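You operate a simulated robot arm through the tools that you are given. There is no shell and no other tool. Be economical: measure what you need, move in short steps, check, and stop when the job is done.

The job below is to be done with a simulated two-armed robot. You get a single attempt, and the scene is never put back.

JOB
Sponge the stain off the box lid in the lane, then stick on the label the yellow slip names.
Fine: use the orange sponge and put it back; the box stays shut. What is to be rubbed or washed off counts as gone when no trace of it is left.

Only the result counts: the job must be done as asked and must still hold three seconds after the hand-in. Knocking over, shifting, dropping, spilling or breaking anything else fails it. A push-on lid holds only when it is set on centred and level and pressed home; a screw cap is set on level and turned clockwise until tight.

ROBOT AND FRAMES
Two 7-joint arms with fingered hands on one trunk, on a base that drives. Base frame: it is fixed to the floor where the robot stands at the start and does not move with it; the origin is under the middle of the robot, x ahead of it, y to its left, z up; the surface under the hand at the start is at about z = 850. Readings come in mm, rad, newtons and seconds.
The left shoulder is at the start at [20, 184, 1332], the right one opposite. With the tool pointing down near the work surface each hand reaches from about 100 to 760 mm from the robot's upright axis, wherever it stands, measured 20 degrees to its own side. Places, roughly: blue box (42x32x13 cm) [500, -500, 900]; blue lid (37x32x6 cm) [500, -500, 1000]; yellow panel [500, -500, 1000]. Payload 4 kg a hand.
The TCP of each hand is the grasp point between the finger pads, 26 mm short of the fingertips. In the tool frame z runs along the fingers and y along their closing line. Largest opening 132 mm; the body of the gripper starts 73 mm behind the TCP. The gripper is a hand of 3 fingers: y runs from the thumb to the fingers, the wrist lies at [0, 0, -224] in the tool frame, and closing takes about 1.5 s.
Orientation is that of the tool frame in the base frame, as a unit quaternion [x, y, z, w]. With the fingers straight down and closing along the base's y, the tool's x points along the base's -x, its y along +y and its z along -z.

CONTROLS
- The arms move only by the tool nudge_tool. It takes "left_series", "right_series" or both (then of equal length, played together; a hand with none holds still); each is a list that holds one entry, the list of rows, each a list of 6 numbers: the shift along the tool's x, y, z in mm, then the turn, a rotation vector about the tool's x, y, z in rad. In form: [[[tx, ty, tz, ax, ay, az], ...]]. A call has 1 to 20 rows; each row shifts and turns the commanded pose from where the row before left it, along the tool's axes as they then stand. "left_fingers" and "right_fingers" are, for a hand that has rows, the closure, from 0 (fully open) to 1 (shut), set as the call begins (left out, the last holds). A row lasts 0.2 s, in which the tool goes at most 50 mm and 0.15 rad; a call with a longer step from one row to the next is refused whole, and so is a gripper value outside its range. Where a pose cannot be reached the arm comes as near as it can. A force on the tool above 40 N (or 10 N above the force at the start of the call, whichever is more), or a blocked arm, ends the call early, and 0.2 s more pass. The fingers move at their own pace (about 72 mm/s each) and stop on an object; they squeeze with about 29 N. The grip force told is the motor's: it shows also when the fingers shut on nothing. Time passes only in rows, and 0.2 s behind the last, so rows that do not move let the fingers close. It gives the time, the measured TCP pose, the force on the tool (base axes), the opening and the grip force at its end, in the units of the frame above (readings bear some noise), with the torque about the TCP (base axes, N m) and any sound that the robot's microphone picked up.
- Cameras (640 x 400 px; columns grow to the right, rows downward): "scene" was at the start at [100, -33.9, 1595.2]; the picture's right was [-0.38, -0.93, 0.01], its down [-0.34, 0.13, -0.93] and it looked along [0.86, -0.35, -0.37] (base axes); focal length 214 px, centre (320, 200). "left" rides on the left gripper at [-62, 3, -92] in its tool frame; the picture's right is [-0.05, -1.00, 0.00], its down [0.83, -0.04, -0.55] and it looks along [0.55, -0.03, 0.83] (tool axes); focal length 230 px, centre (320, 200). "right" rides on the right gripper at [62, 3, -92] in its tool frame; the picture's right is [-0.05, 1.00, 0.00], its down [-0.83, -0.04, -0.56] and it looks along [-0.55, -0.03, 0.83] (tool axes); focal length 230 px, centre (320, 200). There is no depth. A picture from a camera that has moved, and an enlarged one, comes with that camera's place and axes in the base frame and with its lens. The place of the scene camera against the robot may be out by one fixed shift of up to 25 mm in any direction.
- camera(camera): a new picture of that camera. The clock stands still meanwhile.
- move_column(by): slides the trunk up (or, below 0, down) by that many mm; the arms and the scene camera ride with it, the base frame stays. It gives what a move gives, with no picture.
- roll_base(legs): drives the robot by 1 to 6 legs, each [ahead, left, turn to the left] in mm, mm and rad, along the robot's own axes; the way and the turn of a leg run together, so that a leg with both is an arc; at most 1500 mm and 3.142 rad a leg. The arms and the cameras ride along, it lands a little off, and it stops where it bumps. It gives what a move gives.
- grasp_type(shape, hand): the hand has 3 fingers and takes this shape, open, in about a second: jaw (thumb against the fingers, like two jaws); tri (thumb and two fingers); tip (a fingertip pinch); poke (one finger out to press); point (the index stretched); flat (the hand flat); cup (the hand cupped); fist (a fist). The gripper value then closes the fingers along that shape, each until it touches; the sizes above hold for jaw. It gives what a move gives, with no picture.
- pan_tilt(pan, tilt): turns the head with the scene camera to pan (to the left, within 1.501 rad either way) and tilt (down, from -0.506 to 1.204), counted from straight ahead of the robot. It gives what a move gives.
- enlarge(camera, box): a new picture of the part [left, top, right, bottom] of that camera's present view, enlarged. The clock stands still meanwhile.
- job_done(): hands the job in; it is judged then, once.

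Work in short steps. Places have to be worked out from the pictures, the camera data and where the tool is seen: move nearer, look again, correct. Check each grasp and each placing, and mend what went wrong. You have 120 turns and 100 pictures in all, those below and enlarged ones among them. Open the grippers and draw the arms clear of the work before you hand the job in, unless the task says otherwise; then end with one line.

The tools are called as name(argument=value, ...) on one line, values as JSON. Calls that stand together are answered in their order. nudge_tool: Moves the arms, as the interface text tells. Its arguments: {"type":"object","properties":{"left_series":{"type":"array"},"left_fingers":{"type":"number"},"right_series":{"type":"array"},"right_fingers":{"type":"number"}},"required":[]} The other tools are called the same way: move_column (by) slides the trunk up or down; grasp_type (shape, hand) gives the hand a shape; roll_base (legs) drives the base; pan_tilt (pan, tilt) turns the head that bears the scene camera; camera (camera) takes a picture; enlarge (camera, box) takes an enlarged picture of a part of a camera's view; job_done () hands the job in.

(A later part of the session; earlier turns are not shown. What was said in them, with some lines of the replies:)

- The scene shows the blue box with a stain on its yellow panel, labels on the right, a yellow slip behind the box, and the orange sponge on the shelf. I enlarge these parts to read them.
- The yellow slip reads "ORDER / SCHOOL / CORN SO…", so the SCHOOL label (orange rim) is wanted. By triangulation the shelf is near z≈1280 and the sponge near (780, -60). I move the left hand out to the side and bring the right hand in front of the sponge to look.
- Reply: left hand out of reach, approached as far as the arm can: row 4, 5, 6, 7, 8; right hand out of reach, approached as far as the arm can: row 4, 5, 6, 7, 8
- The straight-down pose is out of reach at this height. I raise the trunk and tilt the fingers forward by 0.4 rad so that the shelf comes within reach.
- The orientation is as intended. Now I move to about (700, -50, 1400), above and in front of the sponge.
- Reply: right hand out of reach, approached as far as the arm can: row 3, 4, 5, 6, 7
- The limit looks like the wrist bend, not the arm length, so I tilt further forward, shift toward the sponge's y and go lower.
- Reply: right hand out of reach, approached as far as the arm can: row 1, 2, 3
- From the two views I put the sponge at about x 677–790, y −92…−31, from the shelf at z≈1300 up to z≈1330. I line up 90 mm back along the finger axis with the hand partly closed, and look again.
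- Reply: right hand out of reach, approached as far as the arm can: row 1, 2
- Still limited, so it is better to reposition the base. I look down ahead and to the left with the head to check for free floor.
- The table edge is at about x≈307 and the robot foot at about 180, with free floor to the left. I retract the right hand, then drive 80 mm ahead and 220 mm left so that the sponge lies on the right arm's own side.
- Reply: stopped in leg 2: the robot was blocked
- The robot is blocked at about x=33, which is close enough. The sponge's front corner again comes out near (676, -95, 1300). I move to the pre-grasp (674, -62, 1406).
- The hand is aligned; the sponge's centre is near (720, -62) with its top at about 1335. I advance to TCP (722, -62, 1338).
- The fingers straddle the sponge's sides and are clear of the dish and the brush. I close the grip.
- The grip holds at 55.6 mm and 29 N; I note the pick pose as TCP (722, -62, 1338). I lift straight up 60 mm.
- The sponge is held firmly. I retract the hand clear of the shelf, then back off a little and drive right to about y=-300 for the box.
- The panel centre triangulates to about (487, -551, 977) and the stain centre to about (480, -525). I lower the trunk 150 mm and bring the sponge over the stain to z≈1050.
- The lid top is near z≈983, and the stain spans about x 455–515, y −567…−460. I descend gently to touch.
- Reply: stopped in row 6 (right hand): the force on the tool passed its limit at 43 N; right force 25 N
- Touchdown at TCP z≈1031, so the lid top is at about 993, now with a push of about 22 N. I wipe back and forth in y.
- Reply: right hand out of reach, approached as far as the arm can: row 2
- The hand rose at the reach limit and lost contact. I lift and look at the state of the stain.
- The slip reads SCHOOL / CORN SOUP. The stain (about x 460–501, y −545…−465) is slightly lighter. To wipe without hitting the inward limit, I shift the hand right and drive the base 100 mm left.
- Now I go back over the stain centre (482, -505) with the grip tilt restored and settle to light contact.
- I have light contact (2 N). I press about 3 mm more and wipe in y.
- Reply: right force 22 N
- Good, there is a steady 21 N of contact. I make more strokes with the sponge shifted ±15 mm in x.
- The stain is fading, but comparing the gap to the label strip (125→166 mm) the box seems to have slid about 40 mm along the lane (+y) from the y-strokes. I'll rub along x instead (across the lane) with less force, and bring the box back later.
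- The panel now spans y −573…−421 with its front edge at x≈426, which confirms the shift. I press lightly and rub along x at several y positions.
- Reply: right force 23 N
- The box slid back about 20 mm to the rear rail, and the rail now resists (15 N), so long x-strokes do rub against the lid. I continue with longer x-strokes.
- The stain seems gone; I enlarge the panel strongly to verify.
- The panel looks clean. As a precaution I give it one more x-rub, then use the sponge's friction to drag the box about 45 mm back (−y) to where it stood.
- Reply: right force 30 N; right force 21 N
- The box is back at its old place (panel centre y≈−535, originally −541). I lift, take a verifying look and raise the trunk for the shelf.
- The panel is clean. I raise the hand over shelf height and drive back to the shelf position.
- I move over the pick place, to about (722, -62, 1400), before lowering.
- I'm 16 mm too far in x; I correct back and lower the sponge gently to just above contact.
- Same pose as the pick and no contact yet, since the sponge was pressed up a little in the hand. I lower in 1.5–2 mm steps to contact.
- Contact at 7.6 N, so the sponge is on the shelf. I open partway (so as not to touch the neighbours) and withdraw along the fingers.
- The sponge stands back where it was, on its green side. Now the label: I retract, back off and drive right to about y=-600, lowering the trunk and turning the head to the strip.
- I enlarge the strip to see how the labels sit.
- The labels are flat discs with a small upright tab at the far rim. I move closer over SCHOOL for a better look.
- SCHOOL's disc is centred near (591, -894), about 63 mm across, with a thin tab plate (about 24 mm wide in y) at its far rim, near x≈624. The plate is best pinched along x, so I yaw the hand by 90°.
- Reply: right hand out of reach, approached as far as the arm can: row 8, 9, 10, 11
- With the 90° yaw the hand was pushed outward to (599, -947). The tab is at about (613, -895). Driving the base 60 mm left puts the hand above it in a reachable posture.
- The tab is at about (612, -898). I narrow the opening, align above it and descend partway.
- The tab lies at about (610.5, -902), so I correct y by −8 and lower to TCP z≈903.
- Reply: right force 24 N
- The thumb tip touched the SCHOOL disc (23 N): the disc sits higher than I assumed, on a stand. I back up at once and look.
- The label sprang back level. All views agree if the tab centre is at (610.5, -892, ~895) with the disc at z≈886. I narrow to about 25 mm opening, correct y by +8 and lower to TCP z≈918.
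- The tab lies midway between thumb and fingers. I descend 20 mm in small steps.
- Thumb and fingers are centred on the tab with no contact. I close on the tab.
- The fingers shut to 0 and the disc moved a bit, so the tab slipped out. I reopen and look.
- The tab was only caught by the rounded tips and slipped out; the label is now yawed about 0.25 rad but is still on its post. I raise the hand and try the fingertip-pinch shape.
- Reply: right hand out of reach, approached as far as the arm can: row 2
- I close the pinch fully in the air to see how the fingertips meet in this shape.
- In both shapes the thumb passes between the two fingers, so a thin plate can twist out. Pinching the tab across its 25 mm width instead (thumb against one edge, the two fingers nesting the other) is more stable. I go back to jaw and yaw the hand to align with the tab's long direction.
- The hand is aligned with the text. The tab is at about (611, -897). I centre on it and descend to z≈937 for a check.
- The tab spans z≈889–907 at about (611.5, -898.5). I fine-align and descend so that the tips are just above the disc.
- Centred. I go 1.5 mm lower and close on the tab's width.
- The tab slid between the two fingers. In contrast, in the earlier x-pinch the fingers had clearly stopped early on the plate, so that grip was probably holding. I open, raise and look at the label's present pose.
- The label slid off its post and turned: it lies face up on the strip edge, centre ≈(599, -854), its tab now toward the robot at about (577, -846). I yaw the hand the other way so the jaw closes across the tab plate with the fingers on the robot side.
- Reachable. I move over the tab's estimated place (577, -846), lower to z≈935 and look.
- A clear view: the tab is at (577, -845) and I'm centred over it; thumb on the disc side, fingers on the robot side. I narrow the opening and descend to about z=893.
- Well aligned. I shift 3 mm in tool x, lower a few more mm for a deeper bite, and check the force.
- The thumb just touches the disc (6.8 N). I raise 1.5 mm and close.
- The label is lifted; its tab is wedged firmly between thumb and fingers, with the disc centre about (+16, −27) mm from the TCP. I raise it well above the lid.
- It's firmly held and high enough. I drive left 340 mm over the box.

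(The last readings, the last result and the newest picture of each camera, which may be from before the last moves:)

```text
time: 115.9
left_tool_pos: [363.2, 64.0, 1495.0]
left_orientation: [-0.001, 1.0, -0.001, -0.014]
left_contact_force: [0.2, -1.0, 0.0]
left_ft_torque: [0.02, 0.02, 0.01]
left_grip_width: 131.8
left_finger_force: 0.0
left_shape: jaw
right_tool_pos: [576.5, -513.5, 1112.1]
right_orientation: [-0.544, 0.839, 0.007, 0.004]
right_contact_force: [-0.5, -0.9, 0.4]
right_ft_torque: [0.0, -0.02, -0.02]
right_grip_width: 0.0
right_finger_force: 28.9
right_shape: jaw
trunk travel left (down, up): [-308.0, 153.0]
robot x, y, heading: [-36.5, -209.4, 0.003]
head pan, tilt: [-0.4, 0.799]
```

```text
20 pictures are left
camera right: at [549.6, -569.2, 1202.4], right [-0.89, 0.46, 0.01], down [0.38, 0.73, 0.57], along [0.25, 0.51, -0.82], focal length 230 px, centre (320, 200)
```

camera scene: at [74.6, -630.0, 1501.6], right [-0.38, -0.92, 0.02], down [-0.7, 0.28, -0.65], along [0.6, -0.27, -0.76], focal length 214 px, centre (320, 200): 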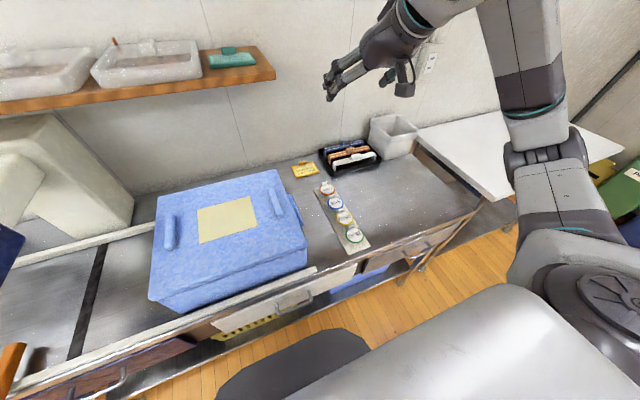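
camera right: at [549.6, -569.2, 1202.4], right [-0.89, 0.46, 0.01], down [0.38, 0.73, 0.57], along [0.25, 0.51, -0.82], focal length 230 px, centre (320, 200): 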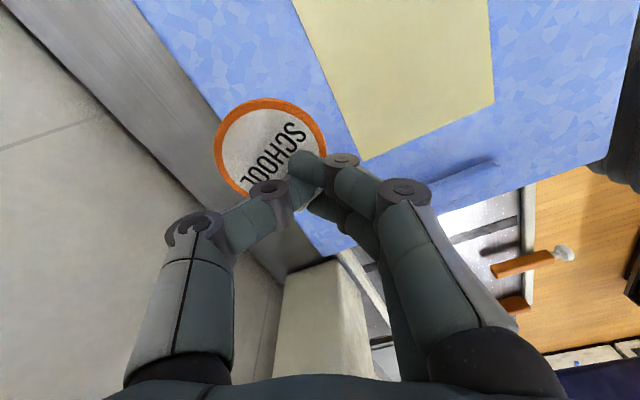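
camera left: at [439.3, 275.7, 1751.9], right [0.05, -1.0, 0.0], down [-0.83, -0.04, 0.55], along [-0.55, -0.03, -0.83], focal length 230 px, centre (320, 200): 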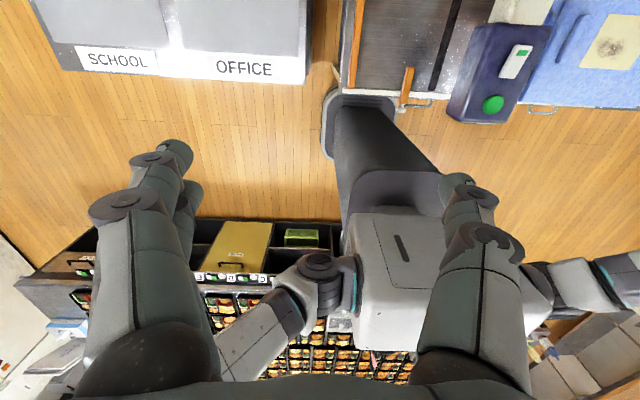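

The panel spans x 433–554, y −611…−460, so its centre is (493, -535). I move the TCP to (477, -508) and lower to about z=1055.

nudge_tool(right_series=[[[11.9, 31, 0, 0, 0, 0], [11.9, 31, 0, 0, 0, 0], [11.9, 31, 0, 0, 0, 0], [0, 0, 28, 0, 0, 0], [0, 0, 28, 0, 0, 0]]])

camera(camera="right")

pan_tilt(pan=-0.5, tilt=0.85)

enlarge(camera="scene", box=[240, 110, 420, 230])

```text
time: 117.1
left_tool_pos: [363.1, 65.1, 1494.6]
left_orientation: [-0.001, 1.0, 0.0, -0.016]
left_contact_force: [0.2, -0.9, -0.1]
left_ft_torque: [0.03, 0.01, -0.03]
left_grip_width: 131.7
left_finger_force: 0.1
left_shape: jaw
right_tool_pos: [479.0, -505.7, 1054.9]
right_orientation: [-0.544, 0.839, 0.007, 0.004]
right_contact_force: [-0.2, -0.1, -0.2]
right_ft_torque: [0.01, 0.0, -0.03]
right_grip_width: 0.0
right_finger_force: 28.7
right_shape: jaw
trunk travel left (down, up): [-308.0, 153.0]
robot x, y, heading: [-33.6, -209.0, 0.013]
head pan, tilt: [-0.4, 0.799]
```

```text
19 pictures are left
camera right: at [450.3, -561.9, 1147.4], right [-0.89, 0.45, 0.01], down [0.38, 0.73, 0.57], along [0.25, 0.51, -0.82], focal length 230 px, centre (320, 200)
```

right: 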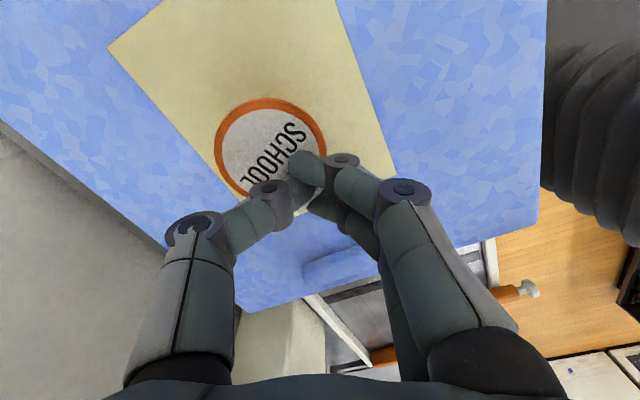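

```text
time: 117.8
left_tool_pos: [361.3, 65.1, 1495.8]
left_orientation: [-0.001, 1.0, 0.0, -0.015]
left_contact_force: [0.7, -0.3, 0.4]
left_ft_torque: [0.0, 0.0, -0.02]
left_grip_width: 132.0
left_finger_force: 0.0
left_shape: jaw
right_tool_pos: [477.7, -505.8, 1056.3]
right_orientation: [-0.544, 0.839, 0.008, 0.004]
right_contact_force: [0.2, -0.2, -0.1]
right_ft_torque: [-0.02, 0.04, 0.01]
right_grip_width: 0.1
right_finger_force: 29.3
right_shape: jaw
trunk travel left (down, up): [-308.0, 153.0]
robot x, y, heading: [-32.8, -207.2, 0.007]
head pan, tilt: [-0.499, 0.85]
```

```text
3.33 times, centred on (330, 170) of scene
camera zoom: at [67.4, -243.8, 1497.9], right [-0.47, -0.88, 0.03], down [-0.7, 0.36, -0.62], along [0.53, -0.31, -0.79], focal length 715 px, centre (287, 300)
```

zoom: 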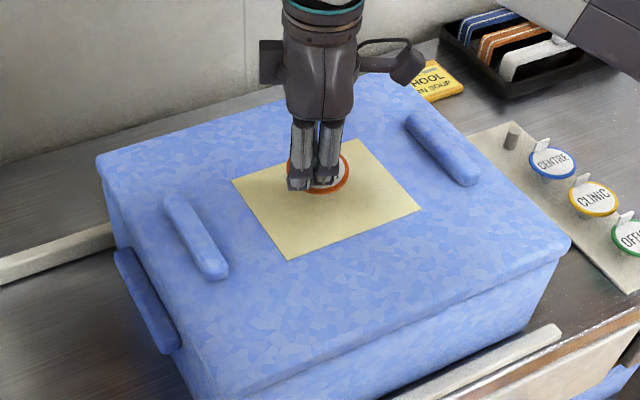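

The label hovers over the panel, but its text reads along +x. I turn the hand by about −98° (an easily reachable yaw) so the text stands upright to the robot as on the strip, raising slightly meanwhile.

nudge_tool(right_series=[[[0, 0, -10, 0, 0, 0.1417], [0, 0, -10, 0, 0, 0.1417], [0, 0, 0, 0, 0, 0.1417], [0, 0, 0, 0, 0, 0.1417], [0, 0, 0, 0, 0, 0.1417], [0, 0, 0, 0, 0, 0.1417], [0, 0, 0, 0, 0, 0.1417], [0, 0, 0, 0, 0, 0.1417], [0, 0, 0, 0, 0, 0.1417], [0, 0, 0, 0, 0, 0.1417], [0, 0, 0, 0, 0, 0.1417], [0, 0, 0, 0, 0, 0.1417]]])

camera(camera="right")

```text
time: 120.4
left_tool_pos: [362.4, 64.5, 1495.1]
left_orientation: [-0.002, 1.0, 0.0, -0.016]
left_contact_force: [-0.4, 0.2, 0.1]
left_ft_torque: [0.01, 0.01, -0.03]
left_grip_width: 132.0
left_finger_force: 0.0
left_shape: jaw
right_tool_pos: [477.6, -507.7, 1076.2]
right_orientation: [0.274, 0.962, 0.007, -0.003]
right_contact_force: [-0.5, -0.2, 0.9]
right_ft_torque: [-0.05, -0.01, -0.04]
right_grip_width: 0.0
right_finger_force: 29.3
right_shape: jaw
trunk travel left (down, up): [-308.0, 153.0]
robot x, y, heading: [-29.1, -206.9, 0.01]
head pan, tilt: [-0.499, 0.85]
```

```text
17 pictures are left
camera right: at [427.2, -472.5, 1168.9], right [0.57, 0.82, 0.01], down [0.69, -0.48, 0.55], along [0.46, -0.3, -0.84], focal length 230 px, centre (320, 200)
```

right: 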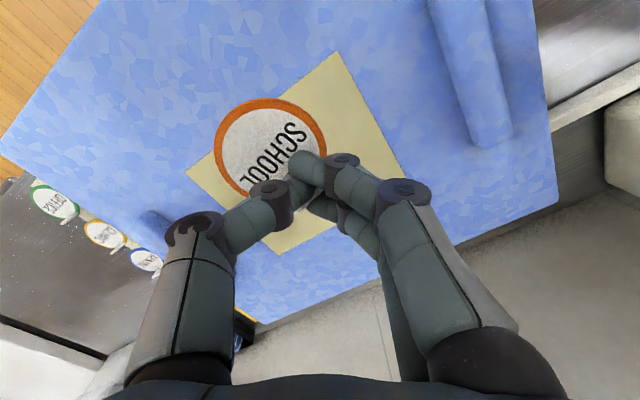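

The text now reads toward −y (upright to the robot), with the disc offset (−28, −11) from the TCP as expected. I move the TCP to (521, -524) and lower to z≈1036.

nudge_tool(right_series=[[[-22.6, 4.8, 0, 0, 0, 0], [-22.6, 4.8, 0, 0, 0, 0], [0, 0, 20, 0, 0, 0], [0, 0, 20, 0, 0, 0], [0, 0, 0, 0, 0, 0]]])

camera(camera="right")

```text
time: 121.6
left_tool_pos: [364.0, 66.0, 1495.6]
left_orientation: [-0.002, 1.0, 0.0, -0.015]
left_contact_force: [0.1, -0.1, -0.1]
left_ft_torque: [-0.02, 0.01, 0.01]
left_grip_width: 132.1
left_finger_force: 0.0
left_shape: jaw
right_tool_pos: [521.4, -521.1, 1035.5]
right_orientation: [0.272, 0.962, 0.008, -0.003]
right_contact_force: [-0.1, 0.1, 0.0]
right_ft_torque: [-0.01, -0.02, -0.01]
right_grip_width: 0.0
right_finger_force: 29.3
right_shape: jaw
trunk travel left (down, up): [-308.0, 153.0]
robot x, y, heading: [-33.4, -207.7, 0.008]
head pan, tilt: [-0.499, 0.85]
```

```text
16 pictures are left
camera right: at [471.5, -487.2, 1128.3], right [0.57, 0.82, 0.01], down [0.69, -0.48, 0.55], along [0.46, -0.3, -0.84], focal length 230 px, centre (320, 200)
```

right: 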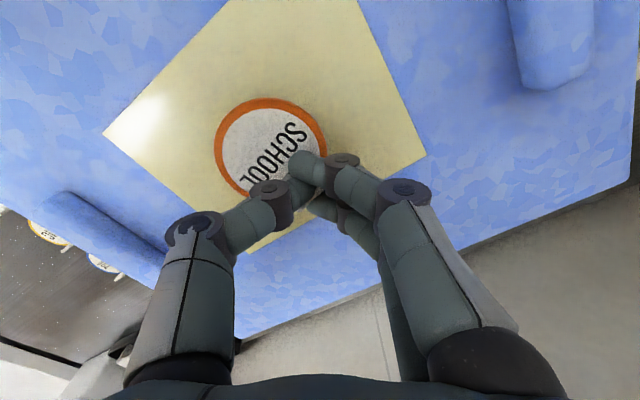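

The disc is centred on the panel. I descend in small steps to contact.

nudge_tool(right_series=[[[0, 0, 3, 0, 0, 0], [0, 0, 3, 0, 0, 0], [0, 0, 2, 0, 0, 0], [0, 0, 2, 0, 0, 0]]])

```text
time: 122.6
left_tool_pos: [363.4, 65.2, 1494.5]
left_orientation: [-0.002, 1.0, 0.001, -0.015]
left_contact_force: [-0.5, -0.7, -0.2]
left_ft_torque: [-0.02, 0.01, -0.02]
left_grip_width: 131.9
left_finger_force: 0.0
left_shape: jaw
right_tool_pos: [521.1, -522.3, 1025.0]
right_orientation: [0.271, 0.962, 0.007, -0.003]
right_contact_force: [-1.1, -0.3, 0.7]
right_ft_torque: [-0.03, 0.01, 0.02]
right_grip_width: 0.1
right_finger_force: 28.7
right_shape: jaw
trunk travel left (down, up): [-308.0, 153.0]
robot x, y, heading: [-31.4, -208.5, 0.005]
head pan, tilt: [-0.499, 0.85]
```

No contact yet at z 1025; I continue down carefully.

nudge_tool(right_series=[[[0, 0, 1.5, 0, 0, 0], [0, 0, 1.5, 0, 0, 0], [0, 0, 1.5, 0, 0, 0], [0, 0, 0, 0, 0, 0]]])

```text
time: 123.6
left_tool_pos: [362.1, 65.1, 1495.8]
left_orientation: [-0.002, 1.0, 0.0, -0.015]
left_contact_force: [0.0, 0.0, -0.1]
left_ft_torque: [-0.02, 0.0, 0.01]
left_grip_width: 131.9
left_finger_force: 0.0
left_shape: jaw
right_tool_pos: [521.2, -522.1, 1021.8]
right_orientation: [0.271, 0.962, 0.008, -0.003]
right_contact_force: [-0.2, -2.5, 9.1]
right_ft_torque: [-0.14, 0.09, 0.0]
right_grip_width: 0.0
right_finger_force: 28.5
right_shape: jaw
trunk travel left (down, up): [-308.0, 153.0]
robot x, y, heading: [-32.3, -207.7, 0.006]
head pan, tilt: [-0.499, 0.85]
```

Contact at 9 N. I press about 2 mm further and hold to stick it.

nudge_tool(right_series=[[[0, 0, 1, 0, 0, 0], [0, 0, 1, 0, 0, 0], [0, 0, 0, 0, 0, 0], [0, 0, 0, 0, 0, 0]]])

enlarge(camera="right", box=[100, 20, 440, 250])

```text
time: 124.6
left_tool_pos: [361.3, 65.8, 1495.8]
left_orientation: [-0.002, 1.0, 0.0, -0.016]
left_contact_force: [0.0, 0.9, 0.7]
left_ft_torque: [0.02, 0.0, 0.0]
left_grip_width: 132.1
left_finger_force: 0.2
left_shape: jaw
right_tool_pos: [519.5, -521.9, 1021.2]
right_orientation: [0.272, 0.962, 0.008, -0.002]
right_contact_force: [3.3, -6.8, 25.3]
right_ft_torque: [-0.33, -0.02, 0.09]
right_grip_width: 0.0
right_finger_force: 29.0
right_shape: jaw
trunk travel left (down, up): [-308.0, 153.0]
robot x, y, heading: [-30.9, -208.0, 0.008]
head pan, tilt: [-0.499, 0.85]
```

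```text
1.74 times, centred on (270, 135) of right
camera zoom: at [469.1, -487.0, 1114.2], right [0.57, 0.82, 0.01], down [0.68, -0.48, 0.55], along [0.46, -0.3, -0.84], focal length 400 px, centre (407, 313)
```

zoom: 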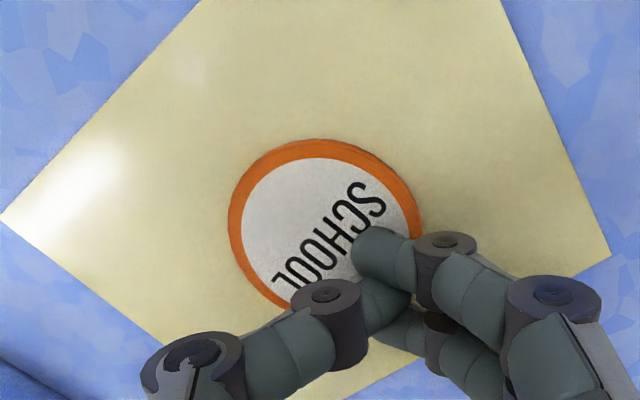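

The disc lies flat under a 25 N press. I ease off 2 mm, open the fingers and lift straight up.

nudge_tool(right_series=[[[0, 0, -2, 0, 0, 0], [0, 0, 0, 0, 0, 0], [0, 0, 0, 0, 0, 0], [0, 0, 0, 0, 0, 0], [0, 0, 0, 0, 0, 0]]], right_fingers=0.7)

nudge_tool(right_series=[[[0, 0, -10, 0, 0, 0], [0, 0, -25, 0, 0, 0], [0, 0, -35, 0, 0, 0], [0, 0, -35, 0, 0, 0]]])

camera(camera="right")

enlarge(camera="scene", box=[240, 110, 420, 230])

```text
time: 125.8
left_tool_pos: [361.2, 66.7, 1494.4]
left_orientation: [-0.002, 1.0, -0.001, -0.014]
left_contact_force: [0.7, -0.2, -0.3]
left_ft_torque: [0.02, 0.04, 0.01]
left_grip_width: 131.7
left_finger_force: 0.0
left_shape: jaw
right_tool_pos: [519.7, -519.7, 1022.3]
right_orientation: [0.272, 0.962, 0.007, -0.002]
right_contact_force: [-0.2, 5.7, 15.1]
right_ft_torque: [0.02, 0.12, -0.04]
right_grip_width: 36.0
right_finger_force: 0.1
right_shape: jaw
trunk travel left (down, up): [-308.0, 153.0]
robot x, y, heading: [-30.8, -209.3, 0.007]
head pan, tilt: [-0.499, 0.85]
```

```text
time: 126.8
left_tool_pos: [363.2, 65.5, 1495.3]
left_orientation: [-0.002, 1.0, 0.001, -0.015]
left_contact_force: [-0.6, -0.3, -0.2]
left_ft_torque: [0.03, -0.02, 0.01]
left_grip_width: 131.9
left_finger_force: 0.1
left_shape: jaw
right_tool_pos: [522.2, -522.0, 1125.8]
right_orientation: [0.271, 0.962, 0.006, -0.003]
right_contact_force: [0.3, 0.6, 0.6]
right_ft_torque: [-0.01, 0.01, 0.04]
right_grip_width: 39.2
right_finger_force: 0.0
right_shape: jaw
trunk travel left (down, up): [-308.0, 153.0]
robot x, y, heading: [-33.3, -208.0, 0.007]
head pan, tilt: [-0.499, 0.85]
```

```text
14 pictures are left
camera right: at [471.2, -488.8, 1218.6], right [0.57, 0.82, 0.01], down [0.69, -0.48, 0.55], along [0.46, -0.3, -0.84], focal length 230 px, centre (320, 200)
```

right: 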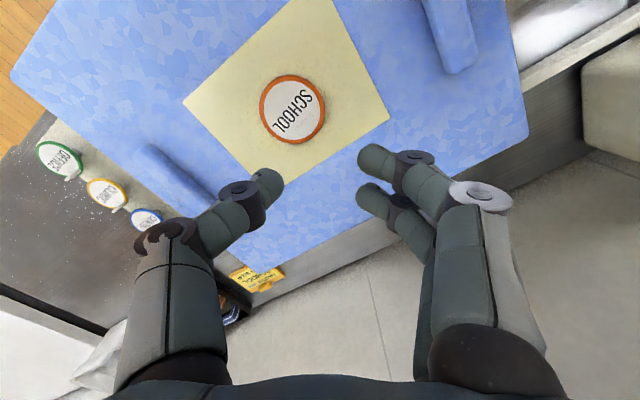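

```text
3.33 times, centred on (330, 170) of scene
camera zoom: at [67.5, -243.7, 1497.9], right [-0.47, -0.88, 0.03], down [-0.7, 0.36, -0.62], along [0.53, -0.31, -0.79], focal length 715 px, centre (287, 300)
```

zoom: 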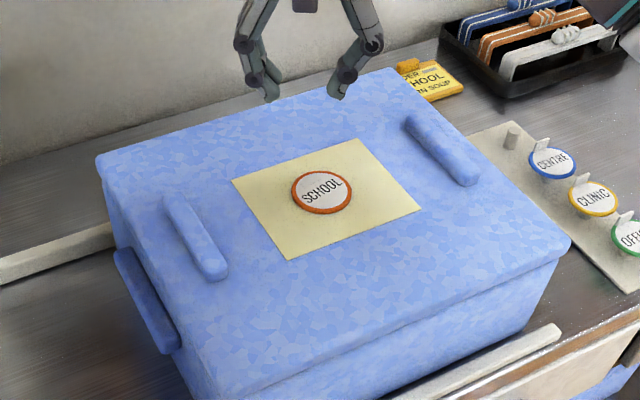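

The SCHOOL label sits flat at the panel's centre, and its tab is gone as the label stuck. I zoom in to check for residue and check the sponge and shelf once more.

enlarge(camera="scene", box=[300, 145, 364, 190])

nudge_tool(right_series=[[[35, 0, -30, 0, 0, 0], [35, 0, -30, 0, 0, 0], [35, 0, -30, 0, 0, 0], [35, 0, -30, 0, 0, 0], [0, 0, -35, 0, 0, 0]]], right_fingers=0)

pan_tilt(pan=-0.1, tilt=0.5)

camera(camera="scene")

```text
8.89 times, centred on (332, 168) of scene
camera zoom: at [67.5, -243.7, 1497.9], right [-0.47, -0.88, 0.03], down [-0.7, 0.36, -0.62], along [0.53, -0.31, -0.79], focal length 1906 px, centre (213, 489)
```

zoom: 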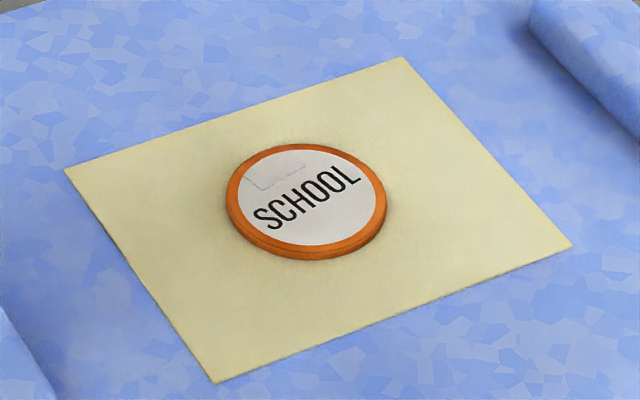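

```text
time: 128.0
left_tool_pos: [363.4, 66.2, 1495.5]
left_orientation: [-0.001, 1.0, -0.001, -0.015]
left_contact_force: [-0.2, -0.4, -0.4]
left_ft_torque: [-0.03, -0.02, 0.01]
left_grip_width: 131.6
left_finger_force: 0.1
left_shape: jaw
right_tool_pos: [401.8, -450.3, 1282.2]
right_orientation: [0.272, 0.962, 0.008, -0.003]
right_contact_force: [0.1, 0.4, 0.1]
right_ft_torque: [0.02, -0.03, 0.04]
right_grip_width: 131.9
right_finger_force: 0.1
right_shape: jaw
trunk travel left (down, up): [-308.0, 153.0]
robot x, y, heading: [-34.9, -208.5, 0.007]
head pan, tilt: [-0.499, 0.85]
```

```text
time: 128.8
left_tool_pos: [363.5, 65.4, 1493.7]
left_orientation: [-0.002, 1.0, 0.0, -0.015]
left_contact_force: [-0.5, 0.1, 0.0]
left_ft_torque: [0.01, 0.0, 0.02]
left_grip_width: 131.8
left_finger_force: 0.0
left_shape: jaw
right_tool_pos: [403.1, -451.0, 1281.3]
right_orientation: [0.271, 0.962, 0.007, -0.003]
right_contact_force: [-0.6, -0.3, 0.5]
right_ft_torque: [-0.01, -0.02, -0.01]
right_grip_width: 132.0
right_finger_force: 0.1
right_shape: jaw
trunk travel left (down, up): [-308.0, 153.0]
robot x, y, heading: [-32.3, -209.0, -0.001]
head pan, tilt: [-0.099, 0.499]
```

```text
11 pictures are left
camera scene: at [91.1, -215.5, 1526.4], right [-0.09, -1.0, 0.01], down [-0.53, 0.05, -0.85], along [0.84, -0.08, -0.53], focal length 214 px, centre (320, 200)
```

scene: 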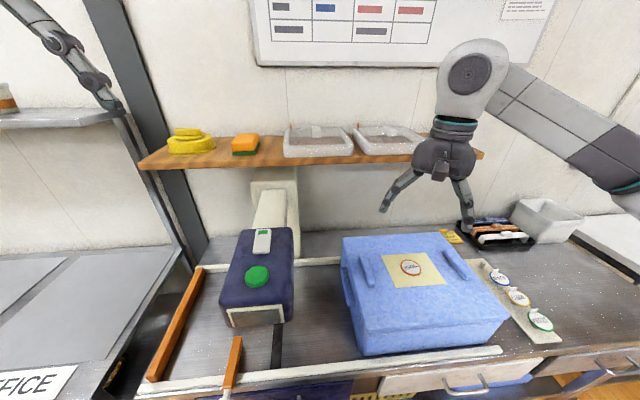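

The panel is clean, the SCHOOL label is stuck flat and central, the box is shut in the lane, the sponge is back on its shelf, and both hands are open and clear. I hand in the job.

job_done()

```text
The job is handed in.
```

I wiped the stain off the lid panel until no trace was visible, stuck the SCHOOL label at its centre, put the orange sponge back on the shelf, and left the box shut. While I rubbed, the box slid about 45 mm along the lane; I dragged it back to within about 10 mm of where it stood.
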